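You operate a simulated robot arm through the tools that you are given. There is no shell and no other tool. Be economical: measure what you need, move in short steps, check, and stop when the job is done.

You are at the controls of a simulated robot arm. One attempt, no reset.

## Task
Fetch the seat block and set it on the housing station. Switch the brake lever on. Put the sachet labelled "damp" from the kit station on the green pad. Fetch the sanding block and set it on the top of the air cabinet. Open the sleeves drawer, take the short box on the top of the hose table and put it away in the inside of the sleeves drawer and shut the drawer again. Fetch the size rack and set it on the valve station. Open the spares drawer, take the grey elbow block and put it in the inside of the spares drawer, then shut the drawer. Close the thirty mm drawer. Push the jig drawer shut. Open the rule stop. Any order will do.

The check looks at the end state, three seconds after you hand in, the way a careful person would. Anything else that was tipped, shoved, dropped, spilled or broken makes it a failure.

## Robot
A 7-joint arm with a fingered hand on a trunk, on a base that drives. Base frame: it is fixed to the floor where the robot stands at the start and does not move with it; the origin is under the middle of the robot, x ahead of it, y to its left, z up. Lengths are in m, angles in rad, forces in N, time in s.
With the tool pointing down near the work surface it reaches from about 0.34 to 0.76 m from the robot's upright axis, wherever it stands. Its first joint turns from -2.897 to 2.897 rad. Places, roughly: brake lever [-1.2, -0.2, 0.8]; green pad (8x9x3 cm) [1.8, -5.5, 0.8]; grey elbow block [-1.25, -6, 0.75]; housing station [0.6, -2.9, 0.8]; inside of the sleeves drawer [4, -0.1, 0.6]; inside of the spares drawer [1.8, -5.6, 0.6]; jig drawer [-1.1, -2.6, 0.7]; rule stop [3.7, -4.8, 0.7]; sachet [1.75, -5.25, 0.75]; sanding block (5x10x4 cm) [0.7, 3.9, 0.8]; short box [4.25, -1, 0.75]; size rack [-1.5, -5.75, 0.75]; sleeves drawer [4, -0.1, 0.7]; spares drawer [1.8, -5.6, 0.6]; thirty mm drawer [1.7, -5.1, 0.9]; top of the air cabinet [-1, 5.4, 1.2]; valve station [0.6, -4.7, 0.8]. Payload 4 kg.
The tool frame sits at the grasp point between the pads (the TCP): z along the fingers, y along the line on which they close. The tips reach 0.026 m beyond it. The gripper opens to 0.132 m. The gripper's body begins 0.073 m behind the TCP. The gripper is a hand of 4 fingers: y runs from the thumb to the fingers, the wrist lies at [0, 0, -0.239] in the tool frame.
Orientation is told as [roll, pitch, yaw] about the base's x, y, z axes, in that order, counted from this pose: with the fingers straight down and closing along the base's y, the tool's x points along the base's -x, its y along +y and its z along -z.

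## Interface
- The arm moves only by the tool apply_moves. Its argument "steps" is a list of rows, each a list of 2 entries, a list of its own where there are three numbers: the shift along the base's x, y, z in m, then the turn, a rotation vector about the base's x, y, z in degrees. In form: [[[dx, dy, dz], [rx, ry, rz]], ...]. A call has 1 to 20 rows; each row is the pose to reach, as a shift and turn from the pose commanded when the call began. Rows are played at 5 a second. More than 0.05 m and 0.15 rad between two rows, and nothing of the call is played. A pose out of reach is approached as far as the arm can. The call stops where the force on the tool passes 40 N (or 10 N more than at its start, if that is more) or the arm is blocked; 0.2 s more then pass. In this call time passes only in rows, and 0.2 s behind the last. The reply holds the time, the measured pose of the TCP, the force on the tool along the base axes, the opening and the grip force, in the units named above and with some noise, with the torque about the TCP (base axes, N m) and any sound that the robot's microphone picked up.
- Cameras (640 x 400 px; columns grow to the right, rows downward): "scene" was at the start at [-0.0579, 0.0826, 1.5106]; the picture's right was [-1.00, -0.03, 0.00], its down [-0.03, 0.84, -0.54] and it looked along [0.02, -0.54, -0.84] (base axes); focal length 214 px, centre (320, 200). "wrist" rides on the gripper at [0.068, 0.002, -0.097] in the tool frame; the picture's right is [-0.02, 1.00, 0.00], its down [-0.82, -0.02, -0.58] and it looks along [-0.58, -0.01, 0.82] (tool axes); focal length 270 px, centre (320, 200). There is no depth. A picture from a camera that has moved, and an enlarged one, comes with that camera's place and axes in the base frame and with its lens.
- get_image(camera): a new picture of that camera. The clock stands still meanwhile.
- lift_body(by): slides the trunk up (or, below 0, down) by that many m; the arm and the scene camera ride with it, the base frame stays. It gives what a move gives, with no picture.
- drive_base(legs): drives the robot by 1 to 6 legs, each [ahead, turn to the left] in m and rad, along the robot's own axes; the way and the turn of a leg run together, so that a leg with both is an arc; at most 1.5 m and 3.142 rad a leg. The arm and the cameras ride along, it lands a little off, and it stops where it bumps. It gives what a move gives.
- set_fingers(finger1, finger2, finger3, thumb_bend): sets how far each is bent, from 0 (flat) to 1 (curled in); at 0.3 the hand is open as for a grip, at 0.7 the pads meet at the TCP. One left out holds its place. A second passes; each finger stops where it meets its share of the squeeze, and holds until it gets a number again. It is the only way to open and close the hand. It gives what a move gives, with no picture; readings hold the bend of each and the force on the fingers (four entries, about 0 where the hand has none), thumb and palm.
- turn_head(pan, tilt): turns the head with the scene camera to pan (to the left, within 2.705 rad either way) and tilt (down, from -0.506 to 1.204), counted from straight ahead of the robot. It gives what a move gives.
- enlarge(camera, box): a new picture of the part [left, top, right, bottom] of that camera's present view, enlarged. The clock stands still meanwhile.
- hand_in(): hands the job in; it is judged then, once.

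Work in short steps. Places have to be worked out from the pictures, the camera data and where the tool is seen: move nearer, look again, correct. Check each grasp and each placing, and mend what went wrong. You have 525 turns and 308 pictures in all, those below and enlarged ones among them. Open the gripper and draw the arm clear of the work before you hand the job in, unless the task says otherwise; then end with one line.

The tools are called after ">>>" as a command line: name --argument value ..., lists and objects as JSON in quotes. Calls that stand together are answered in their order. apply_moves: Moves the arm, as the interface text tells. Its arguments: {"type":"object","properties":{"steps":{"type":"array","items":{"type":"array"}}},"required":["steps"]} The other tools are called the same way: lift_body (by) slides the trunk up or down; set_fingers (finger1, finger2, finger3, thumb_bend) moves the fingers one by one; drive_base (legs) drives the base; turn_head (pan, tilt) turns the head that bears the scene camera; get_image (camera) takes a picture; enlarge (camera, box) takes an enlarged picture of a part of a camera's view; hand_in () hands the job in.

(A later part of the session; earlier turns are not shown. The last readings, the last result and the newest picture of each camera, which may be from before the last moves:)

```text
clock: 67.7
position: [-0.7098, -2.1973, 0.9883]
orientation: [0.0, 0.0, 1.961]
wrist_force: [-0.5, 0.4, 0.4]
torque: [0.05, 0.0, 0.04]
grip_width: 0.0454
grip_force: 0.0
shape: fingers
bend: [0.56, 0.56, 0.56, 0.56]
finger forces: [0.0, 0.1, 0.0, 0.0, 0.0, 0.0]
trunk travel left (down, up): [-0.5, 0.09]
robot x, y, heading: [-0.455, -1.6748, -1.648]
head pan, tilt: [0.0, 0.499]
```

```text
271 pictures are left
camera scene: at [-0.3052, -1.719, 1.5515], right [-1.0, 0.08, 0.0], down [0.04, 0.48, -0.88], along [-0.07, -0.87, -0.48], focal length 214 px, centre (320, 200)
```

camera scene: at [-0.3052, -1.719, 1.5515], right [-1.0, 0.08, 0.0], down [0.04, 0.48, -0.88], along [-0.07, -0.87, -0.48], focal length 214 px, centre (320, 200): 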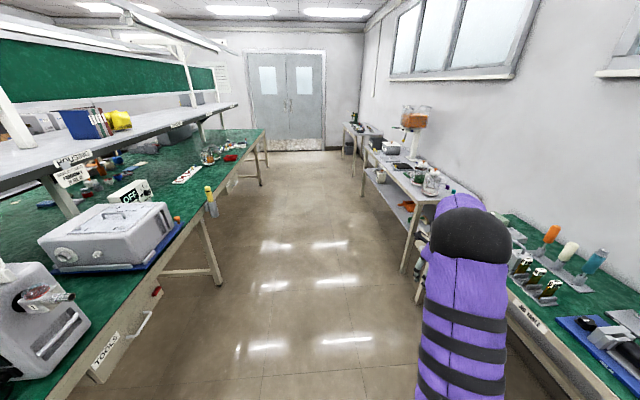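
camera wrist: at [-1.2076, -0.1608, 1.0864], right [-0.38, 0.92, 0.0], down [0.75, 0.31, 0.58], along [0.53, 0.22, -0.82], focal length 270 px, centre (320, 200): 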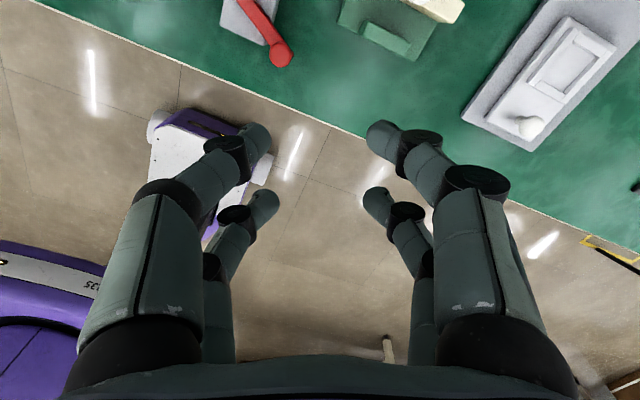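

The retract was refused but nothing was hit. I look at the jig drawer side now.

>>> turn_head --pan -0.6 --tilt 0.6

>>> get_image --camera "scene"

>>> turn_head --pan 0.7 --tilt 0.6

>>> get_image --camera "scene"

```text
clock: 68.7
position: [-0.7091, -2.1975, 0.9888]
orientation: [0.001, -0.001, 1.96]
wrist_force: [0.4, 0.0, -0.2]
torque: [0.0, 0.0, 0.03]
grip_width: 0.0455
grip_force: 0.0
shape: fingers
bend: [0.56, 0.56, 0.56, 0.56]
finger forces: [0.1, 0.1, 0.0, 0.1, 0.0, 0.1]
trunk travel left (down, up): [-0.5, 0.09]
robot x, y, heading: [-0.4517, -1.6749, -1.647]
head pan, tilt: [-0.6, 0.6]
```

```text
270 pictures are left
camera scene: at [-0.3535, -1.6971, 1.5424], right [-0.78, 0.63, 0.0], down [0.35, 0.44, -0.83], along [-0.52, -0.64, -0.56], focal length 214 px, centre (320, 200)
```

scene: 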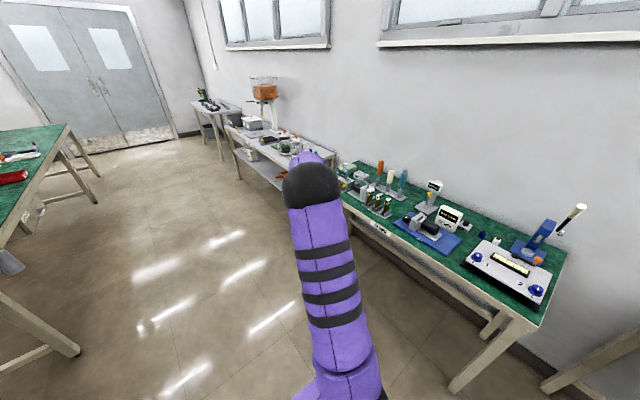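

```text
clock: 70.1
position: [-0.7094, -2.1968, 0.9888]
orientation: [0.0, -0.001, 1.959]
wrist_force: [-0.6, -0.6, 0.1]
torque: [0.0, -0.01, 0.0]
grip_width: 0.0456
grip_force: 0.0
shape: fingers
bend: [0.56, 0.56, 0.56, 0.56]
finger forces: [0.0, 0.0, 0.0, 0.0, 0.0, 0.1]
trunk travel left (down, up): [-0.5, 0.09]
robot x, y, heading: [-0.4511, -1.6774, -1.649]
head pan, tilt: [0.7, 0.6]
```

```text
269 pictures are left
camera scene: at [-0.2466, -1.7003, 1.5424], right [-0.81, -0.58, 0.0], down [-0.33, 0.46, -0.82], along [0.48, -0.67, -0.57], focal length 214 px, centre (320, 200)
```

scene: 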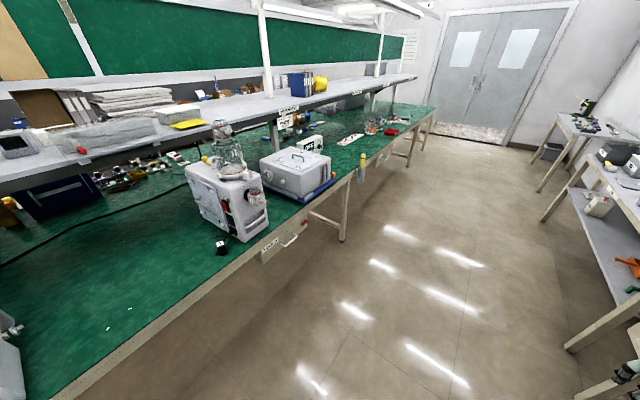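

>>> enlarge --camera "scene" --box '[190, 110, 350, 210]'

>>> turn_head --pan -0.6 --tilt 0.6

>>> enlarge --camera "scene" --box '[325, 150, 485, 250]'

>>> enlarge --camera "scene" --box '[440, 190, 600, 290]'

```text
4.00 times, centred on (270, 160) of scene
camera zoom: at [-0.2466, -1.7003, 1.5424], right [-0.81, -0.58, 0.0], down [-0.33, 0.46, -0.82], along [0.48, -0.67, -0.57], focal length 858 px, centre (520, 360)
```

zoom: 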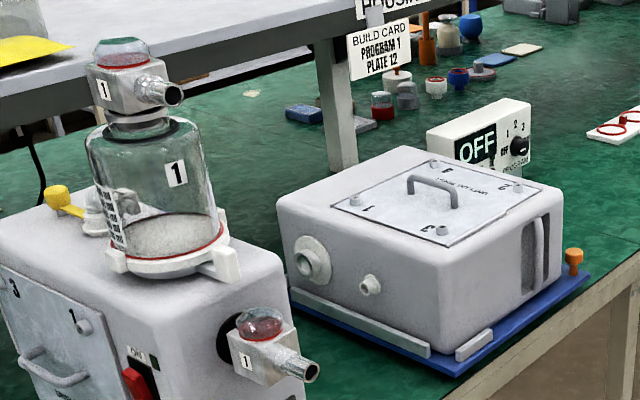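

```text
clock: 71.6
position: [-0.7101, -2.1976, 0.9881]
orientation: [0.001, -0.001, 1.961]
wrist_force: [-0.4, 0.1, 0.3]
torque: [-0.01, 0.01, 0.02]
grip_width: 0.0458
grip_force: 0.0
shape: fingers
bend: [0.56, 0.56, 0.56, 0.56]
finger forces: [0.0, 0.0, 0.0, 0.0, 0.0, 0.0]
trunk travel left (down, up): [-0.5, 0.09]
robot x, y, heading: [-0.4554, -1.6727, -1.649]
head pan, tilt: [-0.6, 0.6]
```

```text
4.00 times, centred on (405, 200) of scene
camera zoom: at [-0.3535, -1.6971, 1.5424], right [-0.78, 0.63, 0.0], down [0.35, 0.44, -0.82], along [-0.52, -0.64, -0.57], focal length 858 px, centre (-20, 200)
```

zoom: 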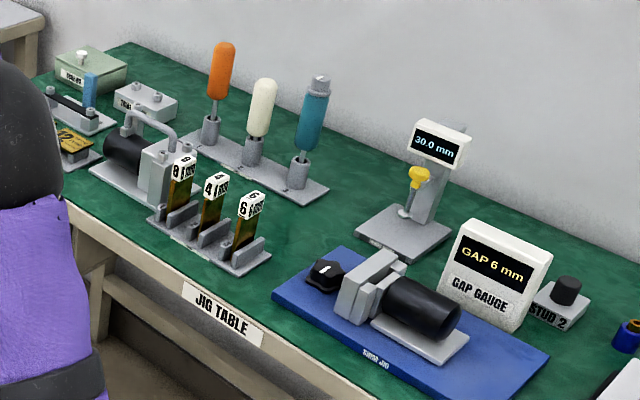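

```text
4.00 times, centred on (520, 240) of scene
camera zoom: at [-0.3535, -1.6971, 1.5424], right [-0.78, 0.63, 0.0], down [0.35, 0.44, -0.82], along [-0.52, -0.64, -0.57], focal length 858 px, centre (-480, 40)
```

zoom: 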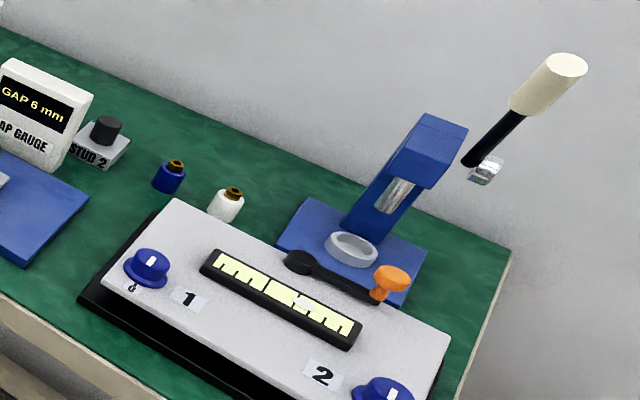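

I bring the arm into a compact carry pose ahead of the robot.

>>> apply_moves --steps '[[[0.03, 0.014, 0.022], [0, 0, -3.4]], [[0.06, 0.028, 0.044], [0, 0, -6.8]], [[0.09, 0.042, 0.066], [0, 0, -10.2]], [[0.12, 0.056, 0.088], [0, 0, -13.6]], [[0.15, 0.07, 0.11], [0, 0, -17]], [[0.18, 0.084, 0.132], [0, 0, -20.4]], [[0.21, 0.098, 0.15], [0, 0, -24]], [[0.225, 0.104, 0.16], [0, 0, -27]]]'

```text
clock: 73.4
position: [-0.485, -2.0951, 1.1505]
orientation: [-0.001, 0.001, 1.487]
wrist_force: [0.6, 0.0, -0.1]
torque: [0.01, -0.03, 0.0]
grip_width: 0.0458
grip_force: 0.0
shape: fingers
bend: [0.56, 0.56, 0.56, 0.56]
finger forces: [0.0, 0.1, 0.0, 0.0, 0.1, 0.1]
trunk travel left (down, up): [-0.5, 0.09]
robot x, y, heading: [-0.456, -1.6756, -1.655]
head pan, tilt: [-0.6, 0.6]
```

>>> drive_base --legs '[[0.85, 0], [0, -1.49]]'

>>> turn_head --pan 0 --tilt 0.7

>>> get_image --camera "scene"

```text
clock: 81.4
position: [-0.9413, -2.5206, 1.1494]
orientation: [0.0, -0.001, 0.03]
wrist_force: [0.2, -0.2, -0.5]
torque: [-0.03, 0.01, 0.0]
grip_width: 0.0456
grip_force: 0.2
shape: fingers
bend: [0.56, 0.56, 0.56, 0.56]
finger forces: [0.0, 0.0, 0.0, 0.1, 0.1, 0.0]
trunk travel left (down, up): [-0.5, 0.09]
robot x, y, heading: [-0.5191, -2.5, -3.107]
head pan, tilt: [-0.6, 0.6]
```

```text
clock: 82.4
position: [-0.9403, -2.5193, 1.1493]
orientation: [-0.001, 0.0, 0.031]
wrist_force: [-0.3, -0.3, -0.3]
torque: [0.03, 0.02, -0.04]
grip_width: 0.0458
grip_force: 0.0
shape: fingers
bend: [0.56, 0.56, 0.56, 0.56]
finger forces: [0.1, 0.0, 0.0, 0.1, 0.0, 0.0]
trunk travel left (down, up): [-0.5, 0.09]
robot x, y, heading: [-0.5184, -2.5039, -3.106]
head pan, tilt: [0.0, 0.7]
```

```text
265 pictures are left
camera scene: at [-0.5407, -2.6571, 1.5338], right [-0.03, 1.0, 0.0], down [0.64, 0.02, -0.76], along [-0.76, -0.02, -0.64], focal length 214 px, centre (320, 200)
```

scene: 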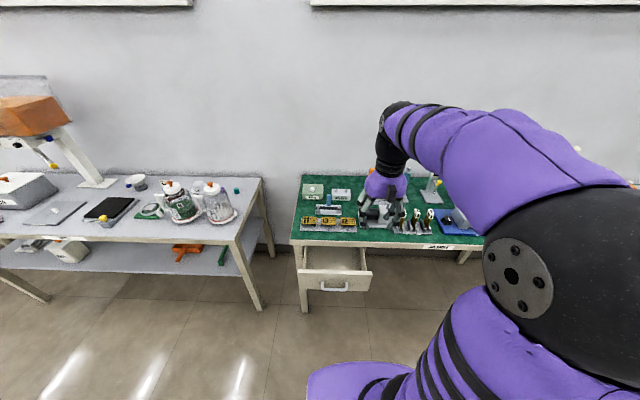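

The jig drawer is clearly visible, open. Zoom for its geometry.

>>> enlarge --camera "scene" --box '[280, 220, 400, 295]'

>>> enlarge --camera "scene" --box '[90, 160, 270, 272]'

>>> enlarge --camera "scene" --box '[0, 80, 160, 260]'

>>> enlarge --camera "scene" --box '[285, 160, 405, 240]'

```text
5.33 times, centred on (340, 258) of scene
camera zoom: at [-0.5407, -2.6571, 1.5338], right [-0.03, 1.0, 0.0], down [0.64, 0.02, -0.76], along [-0.76, -0.02, -0.64], focal length 1144 px, centre (213, -107)
```

zoom: 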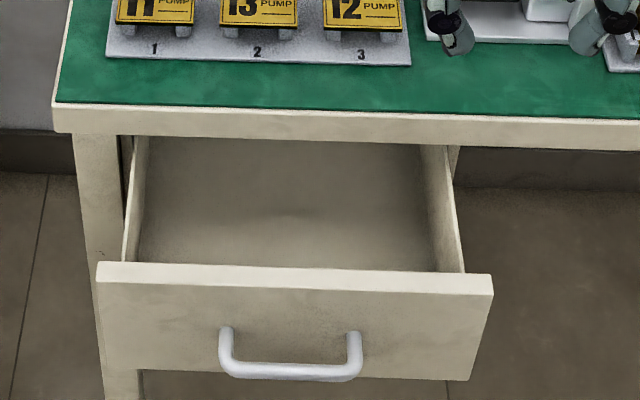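

```text
3.56 times, centred on (180, 216) of scene
camera zoom: at [-0.5407, -2.6571, 1.5338], right [-0.03, 1.0, 0.0], down [0.64, 0.02, -0.76], along [-0.76, -0.02, -0.64], focal length 763 px, centre (818, 143)
```

zoom: 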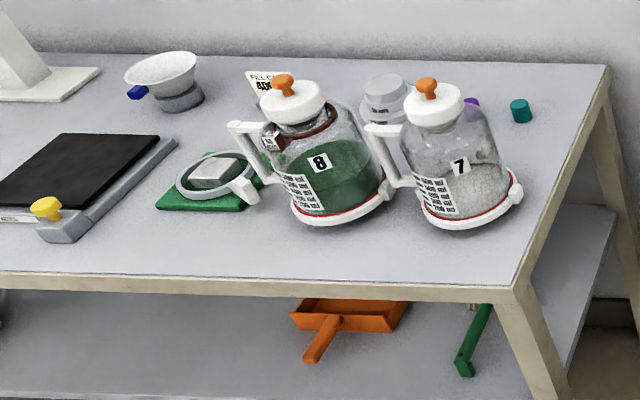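

```text
2.22 times, centred on (80, 170) of scene
camera zoom: at [-0.5407, -2.6571, 1.5338], right [-0.03, 1.0, 0.0], down [0.64, 0.02, -0.76], along [-0.76, -0.02, -0.64], focal length 477 px, centre (853, 267)
```

zoom: 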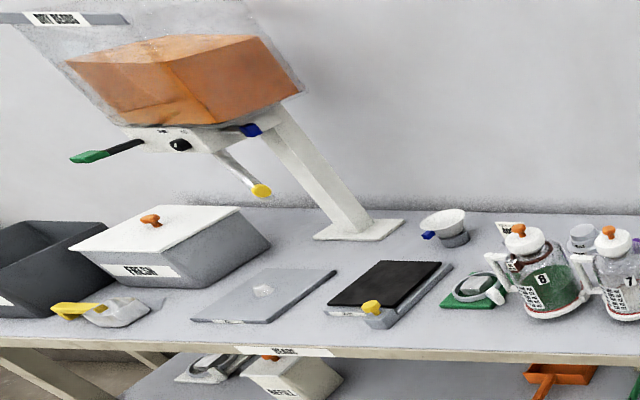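

```text
5.00 times, centred on (345, 200) of scene
camera zoom: at [-0.5407, -2.6571, 1.5338], right [-0.03, 1.0, 0.0], down [0.64, 0.02, -0.76], along [-0.76, -0.02, -0.64], focal length 1072 px, centre (195, 200)
```

zoom: 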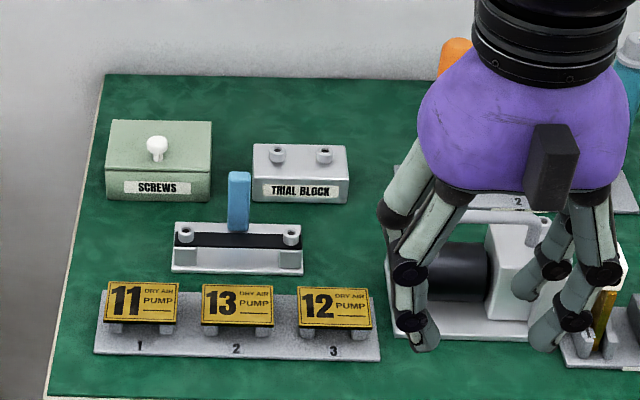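

Drawer front top edge is at about x=-1.055, y -2.77..-2.45, z 0.53–0.71; table edge x≈-1.16. I back up a little so I can push it with closed fingers pointing forward.

>>> drive_base --legs '[[-0.3, 0]]'

>>> set_fingers --finger1 0.68 --finger2 0.68 --finger3 0.68 --thumb_bend 0.68

```text
clock: 84.4
position: [-0.6484, -2.5127, 1.1508]
orientation: [0.0, 0.001, 0.041]
wrist_force: [0.3, -0.8, -0.4]
torque: [-0.02, 0.0, 0.01]
grip_width: 0.0455
grip_force: 0.0
shape: fingers
bend: [0.56, 0.56, 0.56, 0.56]
finger forces: [0.1, 0.0, 0.0, 0.0, 0.1, 0.0]
trunk travel left (down, up): [-0.5, 0.09]
robot x, y, heading: [-0.2267, -2.4932, -3.095]
head pan, tilt: [0.0, 0.7]
```

```text
clock: 85.4
position: [-0.649, -2.5134, 1.1488]
orientation: [0.001, 0.001, 0.04]
wrist_force: [0.1, -0.4, -1.2]
torque: [-0.01, -0.01, -0.02]
grip_width: 0.0075
grip_force: 0.2
shape: fingers
bend: [0.68, 0.68, 0.68, 0.68]
finger forces: [0.0, 0.0, 0.0, 0.1, 0.1, 0.0]
trunk travel left (down, up): [-0.5, 0.09]
robot x, y, heading: [-0.2287, -2.4902, -3.101]
head pan, tilt: [0.0, 0.7]
```

>>> apply_moves --steps '[[[-0.02, -0.007, -0.036], [0, 5.4, 0]], [[-0.04, -0.014, -0.072], [0, 10.8, 0]], [[-0.06, -0.021, -0.107], [0, 16.2, 0]], [[-0.08, -0.028, -0.143], [0, 21.6, 0]], [[-0.1, -0.035, -0.179], [0, 27, 0]], [[-0.12, -0.042, -0.214], [0, 32.4, 0]], [[-0.14, -0.049, -0.25], [0, 37.8, 0]], [[-0.16, -0.056, -0.286], [0, 43.2, 0]], [[-0.18, -0.063, -0.321], [0, 48.6, 0]], [[-0.2, -0.07, -0.357], [0, 54, 0]], [[-0.22, -0.077, -0.393], [0, 59.4, 0]], [[-0.24, -0.084, -0.43], [0, 64.8, 0]], [[-0.26, -0.091, -0.465], [0, 70.2, 0]], [[-0.28, -0.097, -0.5], [0, 75, 0]]]'

>>> get_image --camera "scene"

>>> get_image --camera "wrist"

```text
clock: 88.4
position: [-0.9289, -2.6109, 0.6487]
orientation: [0.147, 1.307, 0.153]
wrist_force: [0.2, -0.4, 0.3]
torque: [-0.02, 0.02, 0.02]
grip_width: 0.0076
grip_force: 0.0
shape: fingers
bend: [0.68, 0.68, 0.68, 0.68]
finger forces: [0.0, 0.1, 0.0, 0.0, 0.0, 0.1]
trunk travel left (down, up): [-0.5, 0.09]
robot x, y, heading: [-0.228, -2.4919, -3.101]
head pan, tilt: [0.0, 0.7]
```

```text
260 pictures are left
camera scene: at [-0.2465, -2.6466, 1.5339], right [-0.04, 1.0, 0.0], down [0.64, 0.03, -0.76], along [-0.76, -0.03, -0.64], focal length 214 px, centre (320, 200)
```

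scene: 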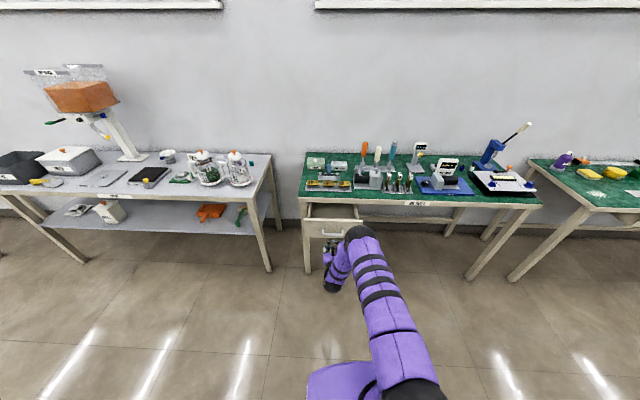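

```text
259 pictures are left
camera wrist: at [-0.8531, -2.6123, 0.7405], right [0.0, 1.0, 0.01], down [0.77, 0.01, -0.64], along [-0.64, 0.01, -0.77], focal length 270 px, centre (320, 200)
```

wrist: 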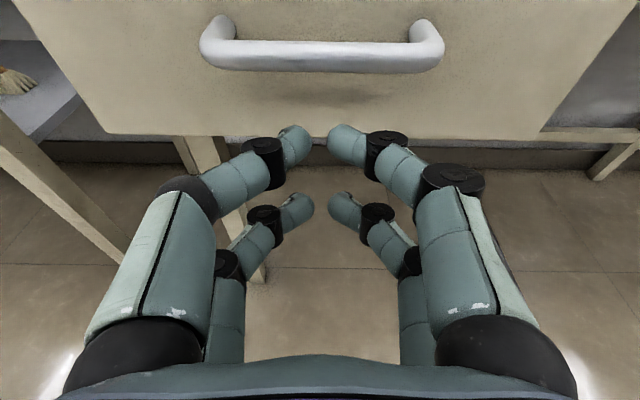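

Good pose. I push forward slightly above the handle until the drawer shuts (force stop).

>>> apply_moves --steps '[[[-0.03, 0, 0.02], [0, 0, 0]], [[-0.06, 0, 0.02], [0, 0, 0]], [[-0.09, 0, 0.02], [0, 0, 0]], [[-0.105, 0, 0.02], [0, 0, 0]], [[-0.12, 0, 0.02], [0, 0, 0]], [[-0.135, 0, 0.02], [0, 0, 0]], [[-0.15, 0, 0.02], [0, 0, 0]], [[-0.165, 0, 0.02], [0, 0, 0]], [[-0.18, 0, 0.02], [0, 0, 0]], [[-0.195, 0, 0.02], [0, 0, 0]], [[-0.21, 0, 0.02], [0, 0, 0]], [[-0.225, 0, 0.02], [0, 0, 0]]]'

>>> get_image --camera "wrist"

>>> enlarge --camera "scene" --box '[290, 180, 370, 250]'

```text
clock: 90.7
position: [-1.1193, -2.6136, 0.6577]
orientation: [0.12, 1.282, 0.131]
wrist_force: [3.2, -0.1, -4.4]
torque: [-0.12, 0.11, -0.08]
grip_width: 0.0062
grip_force: 3.8
shape: fingers
bend: [0.68, 0.68, 0.68, 0.68]
finger forces: [6.4, 0.0, 0.0, 0.1, 0.0, 0.0]
out of reach, approached as far as the arm can: row 11
trunk travel left (down, up): [-0.5, 0.09]
robot x, y, heading: [-0.2276, -2.4887, -3.101]
head pan, tilt: [0.0, 0.7]
stopped in row 11: the force on the tool passed its limit (the readings are from after the stop); the commanded pose is now the measured one
```

```text
258 pictures are left
camera wrist: at [-1.0448, -2.613, 0.7498], right [-0.01, 1.0, 0.01], down [0.78, 0.01, -0.62], along [-0.62, 0.0, -0.78], focal length 270 px, centre (320, 200)
```

wrist: 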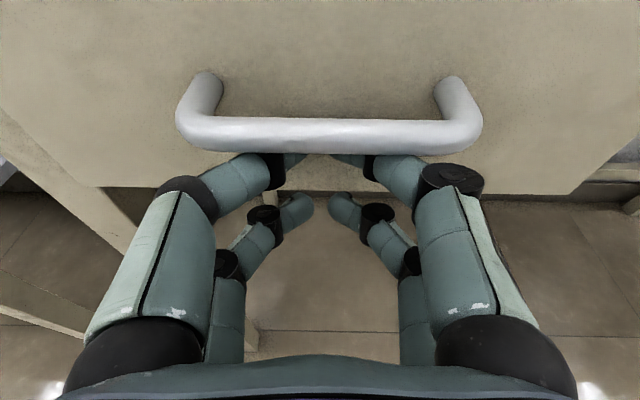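

```text
5.71 times, centred on (330, 215) of scene
camera zoom: at [-0.2466, -2.6463, 1.5342], right [-0.04, 1.0, 0.0], down [0.64, 0.03, -0.76], along [-0.76, -0.03, -0.64], focal length 1226 px, centre (263, 114)
```

zoom: 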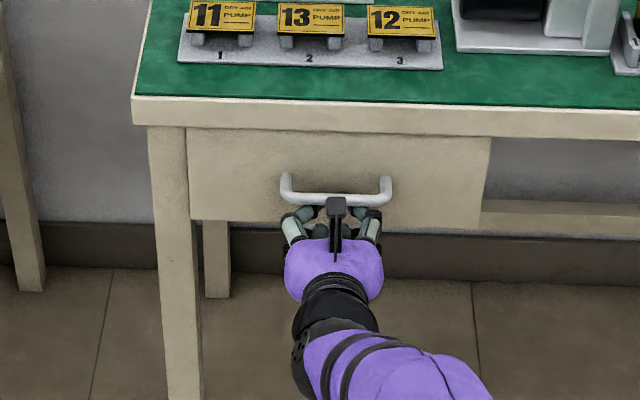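

It looks shut. I withdraw straight back and check for a gap.

>>> apply_moves --steps '[[[0.03, 0, 0], [0, 0, 0]], [[0.07, 0, 0], [0, 0, 0]], [[0.11, 0, 0], [0, 0, 0]], [[0.15, 0, 0.02], [0, 0, 0]], [[0.19, 0, 0.05], [0, 0, 0]], [[0.22, 0, 0.09], [0, -5, 0]]]'

>>> enlarge --camera "scene" --box '[295, 190, 375, 240]'

>>> get_image --camera "wrist"

```text
clock: 92.1
position: [-0.8995, -2.6103, 0.7475]
orientation: [0.098, 1.201, 0.108]
wrist_force: [0.2, 0.8, -0.1]
torque: [0.01, 0.02, -0.05]
grip_width: 0.007
grip_force: 0.0
shape: fingers
bend: [0.68, 0.68, 0.68, 0.68]
finger forces: [0.0, 0.0, 0.0, 0.1, 0.0, 0.0]
trunk travel left (down, up): [-0.5, 0.09]
robot x, y, heading: [-0.2271, -2.4916, -3.102]
head pan, tilt: [0.0, 0.7]
```

```text
8.00 times, centred on (335, 215) of scene
camera zoom: at [-0.2461, -2.6467, 1.5337], right [-0.04, 1.0, 0.0], down [0.64, 0.03, -0.76], along [-0.76, -0.03, -0.64], focal length 1716 px, centre (200, 80)
```

zoom: 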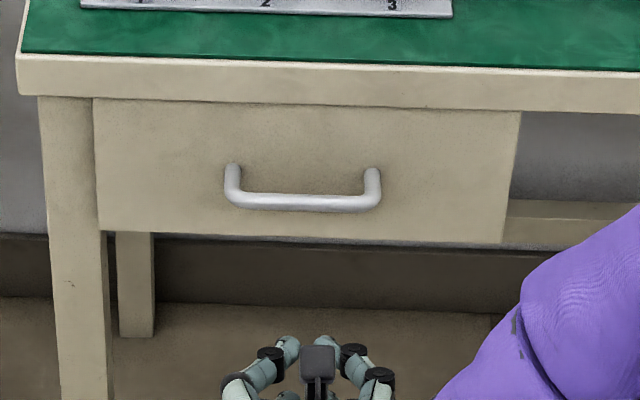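

```text
255 pictures are left
camera wrist: at [-0.8325, -2.6104, 0.8466], right [-0.01, 1.0, 0.01], down [0.83, 0.01, -0.55], along [-0.55, 0.0, -0.83], focal length 270 px, centre (320, 200)
```

wrist: 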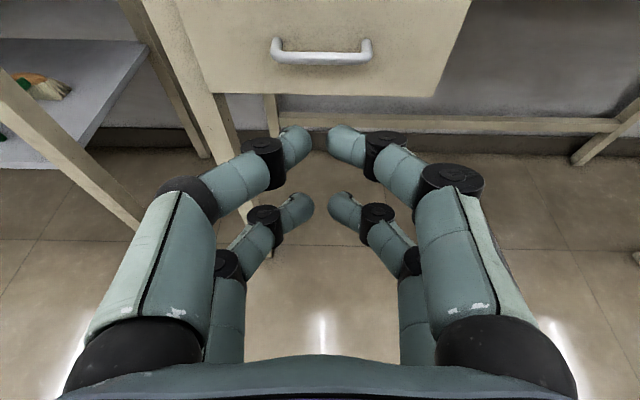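

The jig drawer is shut. I fold the arm back to the carry pose.

>>> apply_moves --steps '[[[0.02, 0.01, 0.035], [0, -6, 0]], [[0.04, 0.02, 0.07], [0, -12, 0]], [[0.06, 0.03, 0.105], [0, -18, 0]], [[0.08, 0.04, 0.14], [0, -24, 0]], [[0.1, 0.05, 0.175], [0, -30, 0]], [[0.12, 0.06, 0.21], [0, -36, 0]], [[0.14, 0.07, 0.245], [0, -42, 0]], [[0.16, 0.08, 0.28], [0, -48, 0]], [[0.18, 0.09, 0.315], [0, -54, 0]], [[0.21, 0.1, 0.35], [0, -60, 0]], [[0.24, 0.1, 0.385], [0, -65, 0]], [[0.25, 0.1, 0.4], [0, -69, 0]]]'

>>> turn_head --pan 1.4 --tilt 0.5

>>> get_image --camera "scene"

>>> turn_head --pan 2.65 --tilt 0.5

>>> get_image --camera "scene"

```text
clock: 94.7
position: [-0.6477, -2.5102, 1.1515]
orientation: [-0.006, -0.002, 0.037]
wrist_force: [0.6, 0.3, 0.0]
torque: [-0.01, 0.02, -0.02]
grip_width: 0.0072
grip_force: 0.1
shape: fingers
bend: [0.68, 0.68, 0.68, 0.68]
finger forces: [0.1, 0.0, 0.1, 0.0, 0.0, 0.0]
out of reach, approached as far as the arm can: row 6
trunk travel left (down, up): [-0.5, 0.09]
robot x, y, heading: [-0.2267, -2.4914, -3.096]
head pan, tilt: [0.0, 0.7]
```

```text
clock: 96.2
position: [-0.6499, -2.5116, 1.1497]
orientation: [-0.006, -0.001, 0.037]
wrist_force: [0.2, 0.3, -0.6]
torque: [0.02, 0.0, -0.05]
grip_width: 0.007
grip_force: 0.0
shape: fingers
bend: [0.68, 0.68, 0.68, 0.68]
finger forces: [0.1, 0.0, 0.2, 0.0, 0.0, 0.0]
trunk travel left (down, up): [-0.5, 0.09]
robot x, y, heading: [-0.2276, -2.4901, -3.098]
head pan, tilt: [1.4, 0.499]
```

```text
254 pictures are left
camera scene: at [-0.1729, -2.7332, 1.5515], right [-0.99, 0.13, 0.0], down [0.06, 0.47, -0.88], along [-0.11, -0.87, -0.48], focal length 214 px, centre (320, 200)
```

scene: 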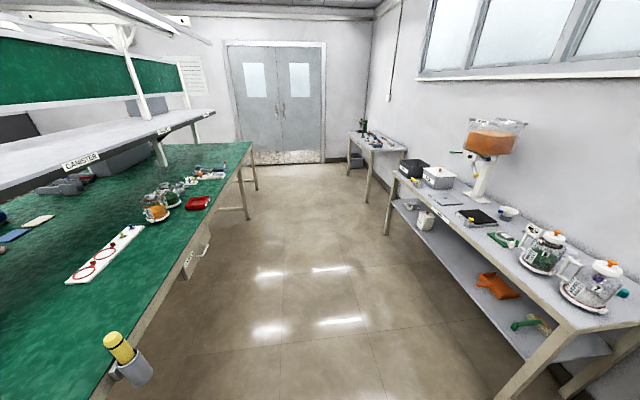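

```text
clock: 97.7
position: [-0.6491, -2.5105, 1.1507]
orientation: [-0.005, -0.002, 0.039]
wrist_force: [-0.8, 0.6, -0.9]
torque: [0.01, 0.01, 0.01]
grip_width: 0.0072
grip_force: 0.0
shape: fingers
bend: [0.68, 0.68, 0.68, 0.68]
finger forces: [0.0, 0.0, 0.0, 0.0, 0.0, 0.0]
trunk travel left (down, up): [-0.5, 0.09]
robot x, y, heading: [-0.2276, -2.491, -3.099]
head pan, tilt: [2.649, 0.499]
```

```text
253 pictures are left
camera scene: at [-0.0792, -2.6827, 1.5515], right [-0.44, -0.9, 0.0], down [-0.43, 0.21, -0.88], along [0.79, -0.38, -0.48], focal length 214 px, centre (320, 200)
```

scene: 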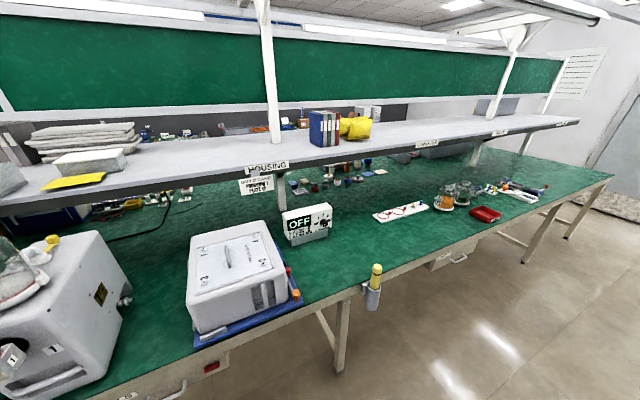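

>>> enlarge --camera "scene" --box '[160, 160, 400, 310]'

>>> enlarge --camera "scene" --box '[280, 150, 400, 225]'

>>> enlarge --camera "scene" --box '[360, 140, 560, 265]'

```text
2.67 times, centred on (280, 235) of scene
camera zoom: at [-0.0792, -2.6827, 1.5515], right [-0.44, -0.9, 0.0], down [-0.43, 0.21, -0.88], along [0.79, -0.38, -0.48], focal length 572 px, centre (427, 107)
```

zoom: 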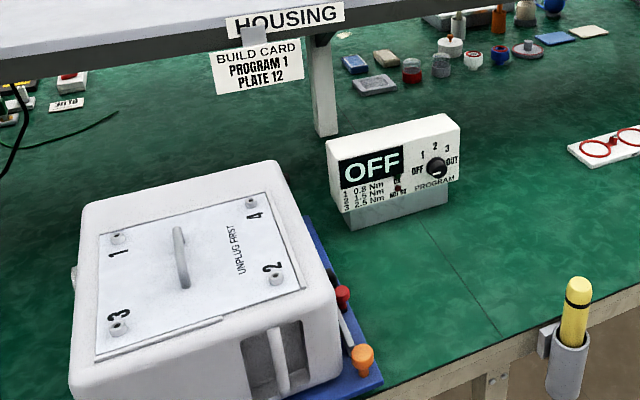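

```text
5.33 times, centred on (340, 188) of scene
camera zoom: at [-0.0792, -2.6827, 1.5515], right [-0.44, -0.9, 0.0], down [-0.43, 0.21, -0.88], along [0.79, -0.38, -0.48], focal length 1144 px, centre (213, 267)
```

zoom: 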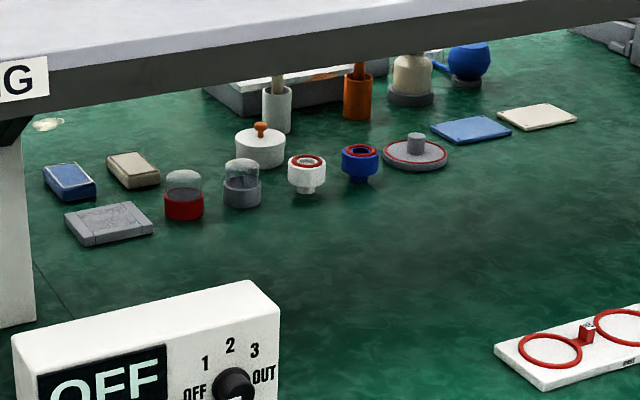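

```text
3.20 times, centred on (460, 202) of scene
camera zoom: at [-0.0792, -2.6827, 1.5515], right [-0.44, -0.9, 0.0], down [-0.43, 0.21, -0.88], along [0.79, -0.38, -0.48], focal length 686 px, centre (-128, 192)
```

zoom: 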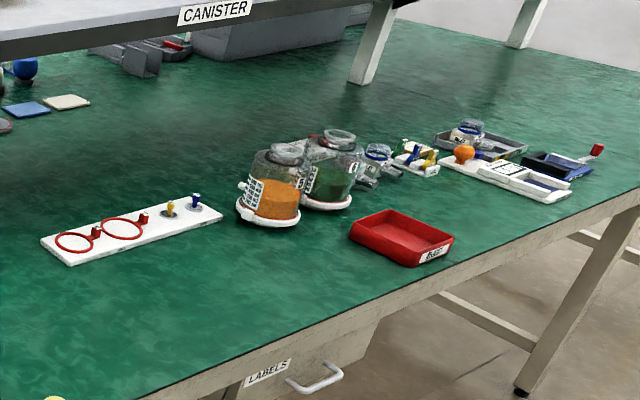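

I continue down the aisle to survey the far end.

>>> drive_base --legs '[[0, 1.45], [1.4, 0.05], [0.5, 0.03]]'

>>> turn_head --pan 0.9 --tilt 0.5

>>> get_image --camera "scene"

>>> turn_head --pan -0.5 --tilt 0.5

>>> get_image --camera "scene"

```text
clock: 110.8
position: [-0.3246, -4.8309, 1.1502]
orientation: [-0.006, -0.002, 1.559]
wrist_force: [-0.8, 0.4, 0.5]
torque: [0.02, 0.0, 0.01]
grip_width: 0.0071
grip_force: 0.0
shape: fingers
bend: [0.68, 0.68, 0.68, 0.68]
finger forces: [0.0, 0.1, 0.0, 0.0, 0.0, 0.0]
trunk travel left (down, up): [-0.5, 0.09]
robot x, y, heading: [-0.32, -4.4104, -1.586]
head pan, tilt: [2.649, 0.499]
```

```text
clock: 112.5
position: [-0.3247, -4.8302, 1.1499]
orientation: [-0.004, -0.003, 1.559]
wrist_force: [0.3, 0.6, 0.1]
torque: [0.01, 0.0, 0.03]
grip_width: 0.0068
grip_force: 0.0
shape: fingers
bend: [0.68, 0.68, 0.68, 0.68]
finger forces: [0.0, 0.0, 0.0, 0.0, 0.0, 0.1]
trunk travel left (down, up): [-0.5, 0.09]
robot x, y, heading: [-0.3244, -4.4048, -1.58]
head pan, tilt: [0.901, 0.499]
```

```text
249 pictures are left
camera scene: at [-0.0972, -4.407, 1.5515], right [-0.63, -0.78, 0.0], down [-0.37, 0.3, -0.88], along [0.68, -0.55, -0.48], focal length 214 px, centre (320, 200)
```

scene: 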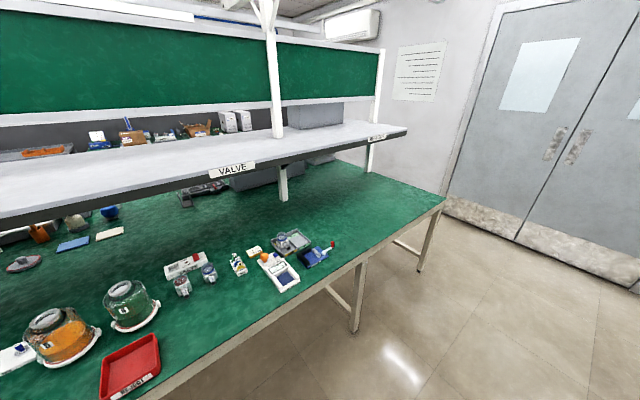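

```text
clock: 114.1
position: [-0.3241, -4.8294, 1.1507]
orientation: [-0.005, 0.0, 1.56]
wrist_force: [0.8, -0.5, 0.4]
torque: [0.0, 0.02, -0.03]
grip_width: 0.0069
grip_force: 0.1
shape: fingers
bend: [0.68, 0.68, 0.68, 0.68]
finger forces: [0.0, 0.0, 0.0, 0.1, 0.1, 0.1]
trunk travel left (down, up): [-0.5, 0.09]
robot x, y, heading: [-0.3245, -4.4108, -1.579]
head pan, tilt: [-0.499, 0.499]
```

```text
248 pictures are left
camera scene: at [-0.2122, -4.4293, 1.5515], right [-0.87, 0.49, 0.0], down [0.23, 0.42, -0.88], along [-0.43, -0.77, -0.48], focal length 214 px, centre (320, 200)
```

scene: 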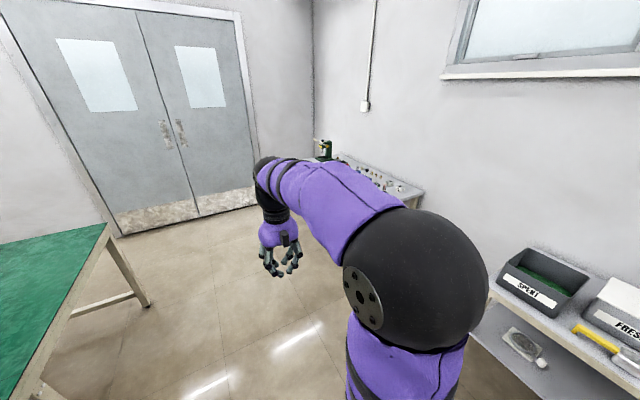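

>>> turn_head --pan 0.9 --tilt 0.5

>>> enlarge --camera "scene" --box '[150, 220, 350, 310]'

>>> enlarge --camera "scene" --box '[0, 120, 240, 270]'

>>> turn_head --pan 0.1 --tilt 0.5

>>> get_image --camera "scene"

```text
clock: 115.6
position: [-0.3235, -4.8299, 1.1517]
orientation: [-0.005, -0.001, 1.559]
wrist_force: [0.0, -0.2, 0.1]
torque: [-0.01, -0.04, -0.03]
grip_width: 0.0071
grip_force: 0.0
shape: fingers
bend: [0.68, 0.68, 0.68, 0.68]
finger forces: [0.1, 0.0, 0.1, 0.0, 0.0, 0.0]
trunk travel left (down, up): [-0.5, 0.09]
robot x, y, heading: [-0.3212, -4.4107, -1.586]
head pan, tilt: [0.901, 0.499]
```

```text
3.20 times, centred on (250, 265) of scene
camera zoom: at [-0.0972, -4.4071, 1.5515], right [-0.63, -0.78, 0.0], down [-0.37, 0.3, -0.88], along [0.68, -0.55, -0.48], focal length 686 px, centre (544, -8)
```

zoom: 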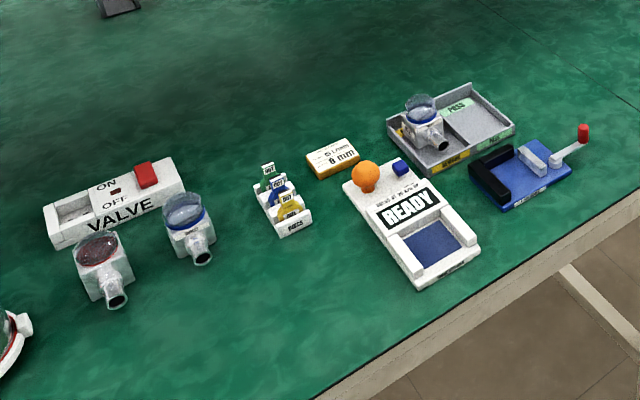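

```text
2.67 times, centred on (120, 195) of scene
camera zoom: at [-0.0972, -4.4071, 1.5515], right [-0.63, -0.78, 0.0], down [-0.37, 0.3, -0.88], along [0.68, -0.55, -0.48], focal length 572 px, centre (853, 213)
```

zoom: 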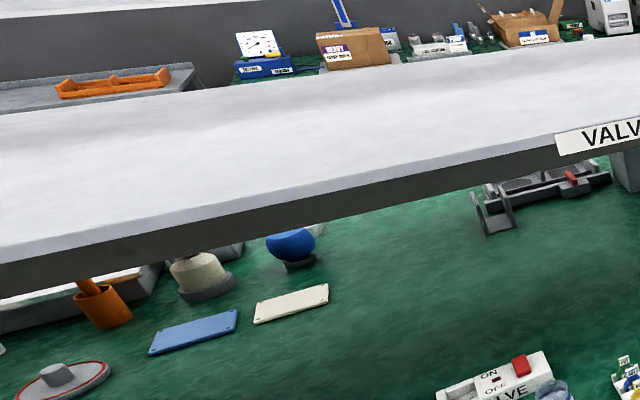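

```text
clock: 116.7
position: [-0.3242, -4.8308, 1.1512]
orientation: [-0.005, -0.002, 1.559]
wrist_force: [-0.8, -0.4, 0.6]
torque: [0.01, 0.01, -0.01]
grip_width: 0.0072
grip_force: 0.0
shape: fingers
bend: [0.68, 0.68, 0.68, 0.68]
finger forces: [0.0, 0.0, 0.0, 0.1, 0.0, 0.0]
trunk travel left (down, up): [-0.5, 0.09]
robot x, y, heading: [-0.3222, -4.4053, -1.581]
head pan, tilt: [0.099, 0.499]
```

```text
245 pictures are left
camera scene: at [-0.1597, -4.4404, 1.5515], right [-1.0, -0.09, 0.0], down [-0.04, 0.48, -0.88], along [0.08, -0.87, -0.48], focal length 214 px, centre (320, 200)
```

scene: 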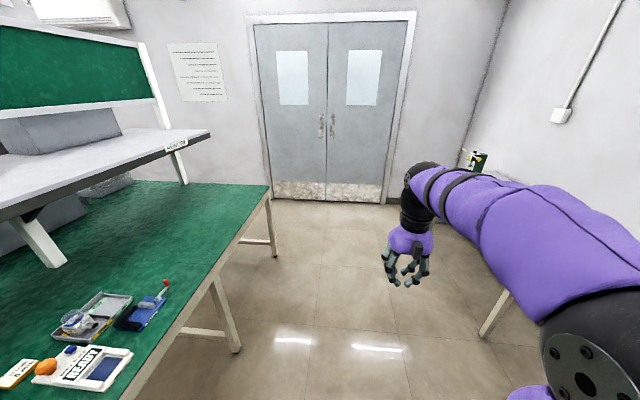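

The benches are sections with hanging signs (HOUSING, CANISTER, VALVE). I drive to the small table near the doors where the elbow block and size rack should be.

>>> drive_base --legs '[[1.25, 0.0], [0, -1.45]]'

>>> turn_head --pan 0.1 --tilt 0.6

>>> get_image --camera "scene"

```text
clock: 126.4
position: [-0.7483, -5.6871, 1.151]
orientation: [-0.004, -0.001, 0.137]
wrist_force: [0.2, 0.8, 0.0]
torque: [0.0, -0.01, 0.03]
grip_width: 0.0069
grip_force: 0.1
shape: fingers
bend: [0.68, 0.68, 0.68, 0.68]
finger forces: [0.0, 0.0, 0.0, 0.0, 0.1, 0.1]
trunk travel left (down, up): [-0.5, 0.09]
robot x, y, heading: [-0.3296, -5.6289, -3.009]
head pan, tilt: [0.099, 0.499]
```

```text
clock: 127.1
position: [-0.7487, -5.6879, 1.1503]
orientation: [-0.006, 0.0, 0.137]
wrist_force: [-1.7, 0.8, 0.0]
torque: [-0.02, 0.01, 0.01]
grip_width: 0.007
grip_force: 0.0
shape: fingers
bend: [0.68, 0.68, 0.68, 0.68]
finger forces: [0.1, 0.1, 0.0, 0.0, 0.0, 0.0]
trunk travel left (down, up): [-0.5, 0.09]
robot x, y, heading: [-0.3301, -5.6269, -3.001]
head pan, tilt: [0.099, 0.6]
```

```text
244 pictures are left
camera scene: at [-0.3356, -5.7923, 1.5425], right [-0.24, 0.97, 0.0], down [0.55, 0.13, -0.83], along [-0.8, -0.19, -0.56], focal length 214 px, centre (320, 200)
```

scene: 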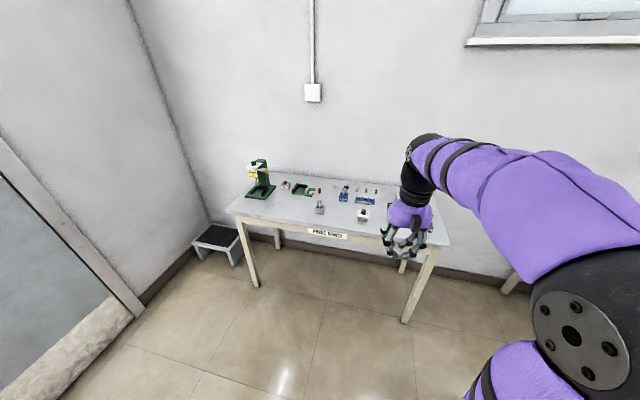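

>>> enlarge --camera "scene" --box '[225, 150, 405, 250]'

>>> enlarge --camera "scene" --box '[305, 175, 395, 231]'

```text
3.56 times, centred on (315, 200) of scene
camera zoom: at [-0.3356, -5.7923, 1.5425], right [-0.24, 0.97, 0.0], down [0.55, 0.13, -0.83], along [-0.8, -0.19, -0.56], focal length 763 px, centre (338, 200)
```

zoom: 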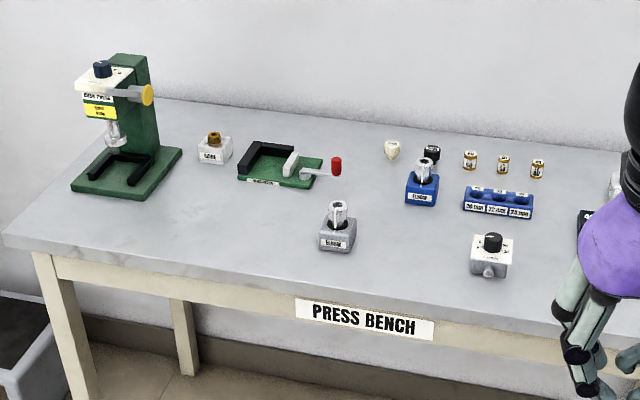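

```text
7.11 times, centred on (350, 203) of scene
camera zoom: at [-0.3356, -5.7923, 1.5425], right [-0.24, 0.97, 0.0], down [0.55, 0.13, -0.83], along [-0.8, -0.19, -0.56], focal length 1525 px, centre (107, 179)
```

zoom: 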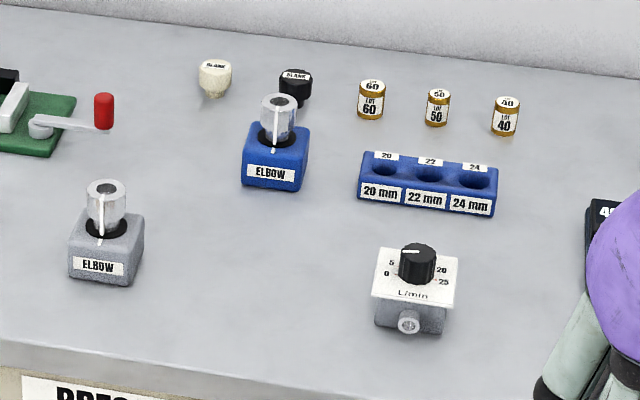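

I can see the grey ELBOW block (~(-1.33,-6.03)) and the blue 20/22/24 mm size rack (~(-1.48,-5.78)). I drive closer.

>>> drive_base --legs '[[0.42, 0]]'

>>> turn_head --pan 0.0 --tilt 0.75

>>> get_image --camera "scene"

>>> get_image --camera "wrist"

```text
clock: 129.6
position: [-1.1553, -5.7483, 1.1502]
orientation: [-0.005, -0.001, 0.144]
wrist_force: [0.0, 0.0, -0.1]
torque: [0.01, 0.01, -0.02]
grip_width: 0.0069
grip_force: 0.2
shape: fingers
bend: [0.68, 0.68, 0.68, 0.68]
finger forces: [0.0, 0.0, 0.0, 0.0, 0.1, 0.0]
trunk travel left (down, up): [-0.5, 0.09]
robot x, y, heading: [-0.7364, -5.6851, -2.996]
head pan, tilt: [0.099, 0.6]
```

```text
clock: 130.3
position: [-1.1565, -5.748, 1.1507]
orientation: [-0.005, -0.002, 0.143]
wrist_force: [0.5, 0.0, -0.1]
torque: [0.05, 0.0, -0.01]
grip_width: 0.0073
grip_force: 0.1
shape: fingers
bend: [0.68, 0.68, 0.68, 0.68]
finger forces: [0.1, 0.0, 0.0, 0.0, 0.1, 0.0]
trunk travel left (down, up): [-0.5, 0.09]
robot x, y, heading: [-0.7385, -5.688, -2.995]
head pan, tilt: [0.0, 0.75]
```

```text
241 pictures are left
camera scene: at [-0.739, -5.8411, 1.5296], right [-0.14, 0.99, 0.0], down [0.67, 0.1, -0.73], along [-0.72, -0.11, -0.68], focal length 214 px, centre (320, 200)
```

scene: 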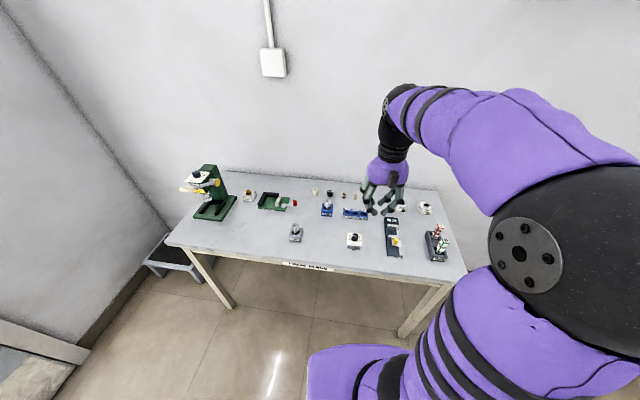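

```text
240 pictures are left
camera wrist: at [-1.2233, -5.7559, 1.2474], right [-0.12, 0.99, -0.01], down [0.81, 0.1, 0.58], along [0.58, 0.06, -0.82], focal length 270 px, centre (320, 200)
```

wrist: 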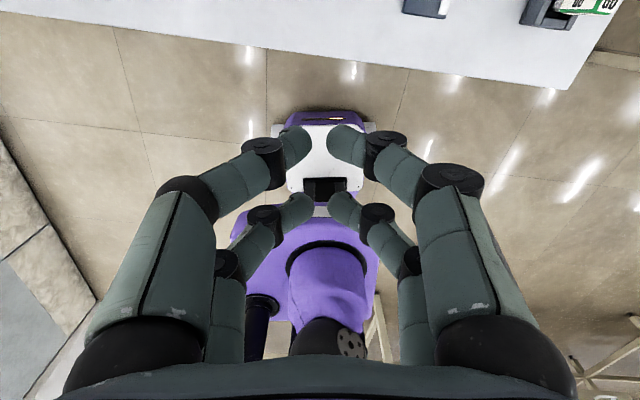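

>>> enlarge --camera "scene" --box '[280, 180, 410, 260]'

>>> enlarge --camera "scene" --box '[320, 185, 400, 235]'

```text
4.92 times, centred on (345, 220) of scene
camera zoom: at [-0.739, -5.8411, 1.5296], right [-0.14, 0.99, 0.0], down [0.67, 0.1, -0.73], along [-0.72, -0.11, -0.68], focal length 1056 px, centre (197, 102)
```

zoom: 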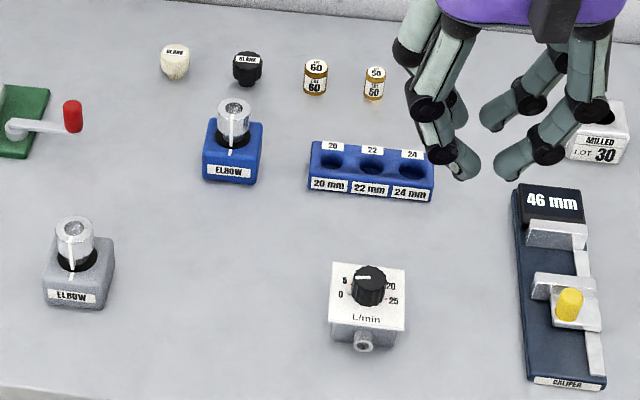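

```text
8.00 times, centred on (360, 210) of scene
camera zoom: at [-0.739, -5.8411, 1.5296], right [-0.14, 0.99, 0.0], down [0.67, 0.1, -0.73], along [-0.72, -0.11, -0.68], focal length 1716 px, centre (0, 120)
```

zoom: 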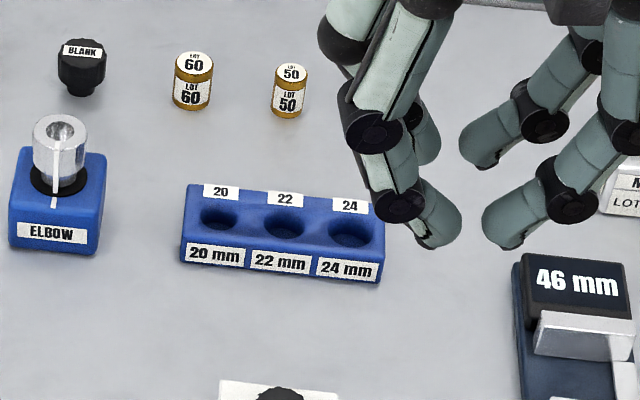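

>>> enlarge --camera "scene" --box '[338, 203, 374, 225]'

```text
16.00 times, centred on (356, 214) of scene
camera zoom: at [-0.739, -5.8411, 1.5296], right [-0.14, 0.99, 0.0], down [0.67, 0.1, -0.73], along [-0.72, -0.11, -0.68], focal length 3432 px, centre (-256, -24)
```

zoom: 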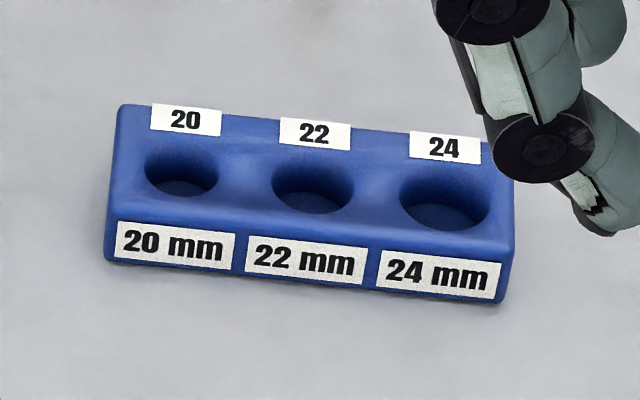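

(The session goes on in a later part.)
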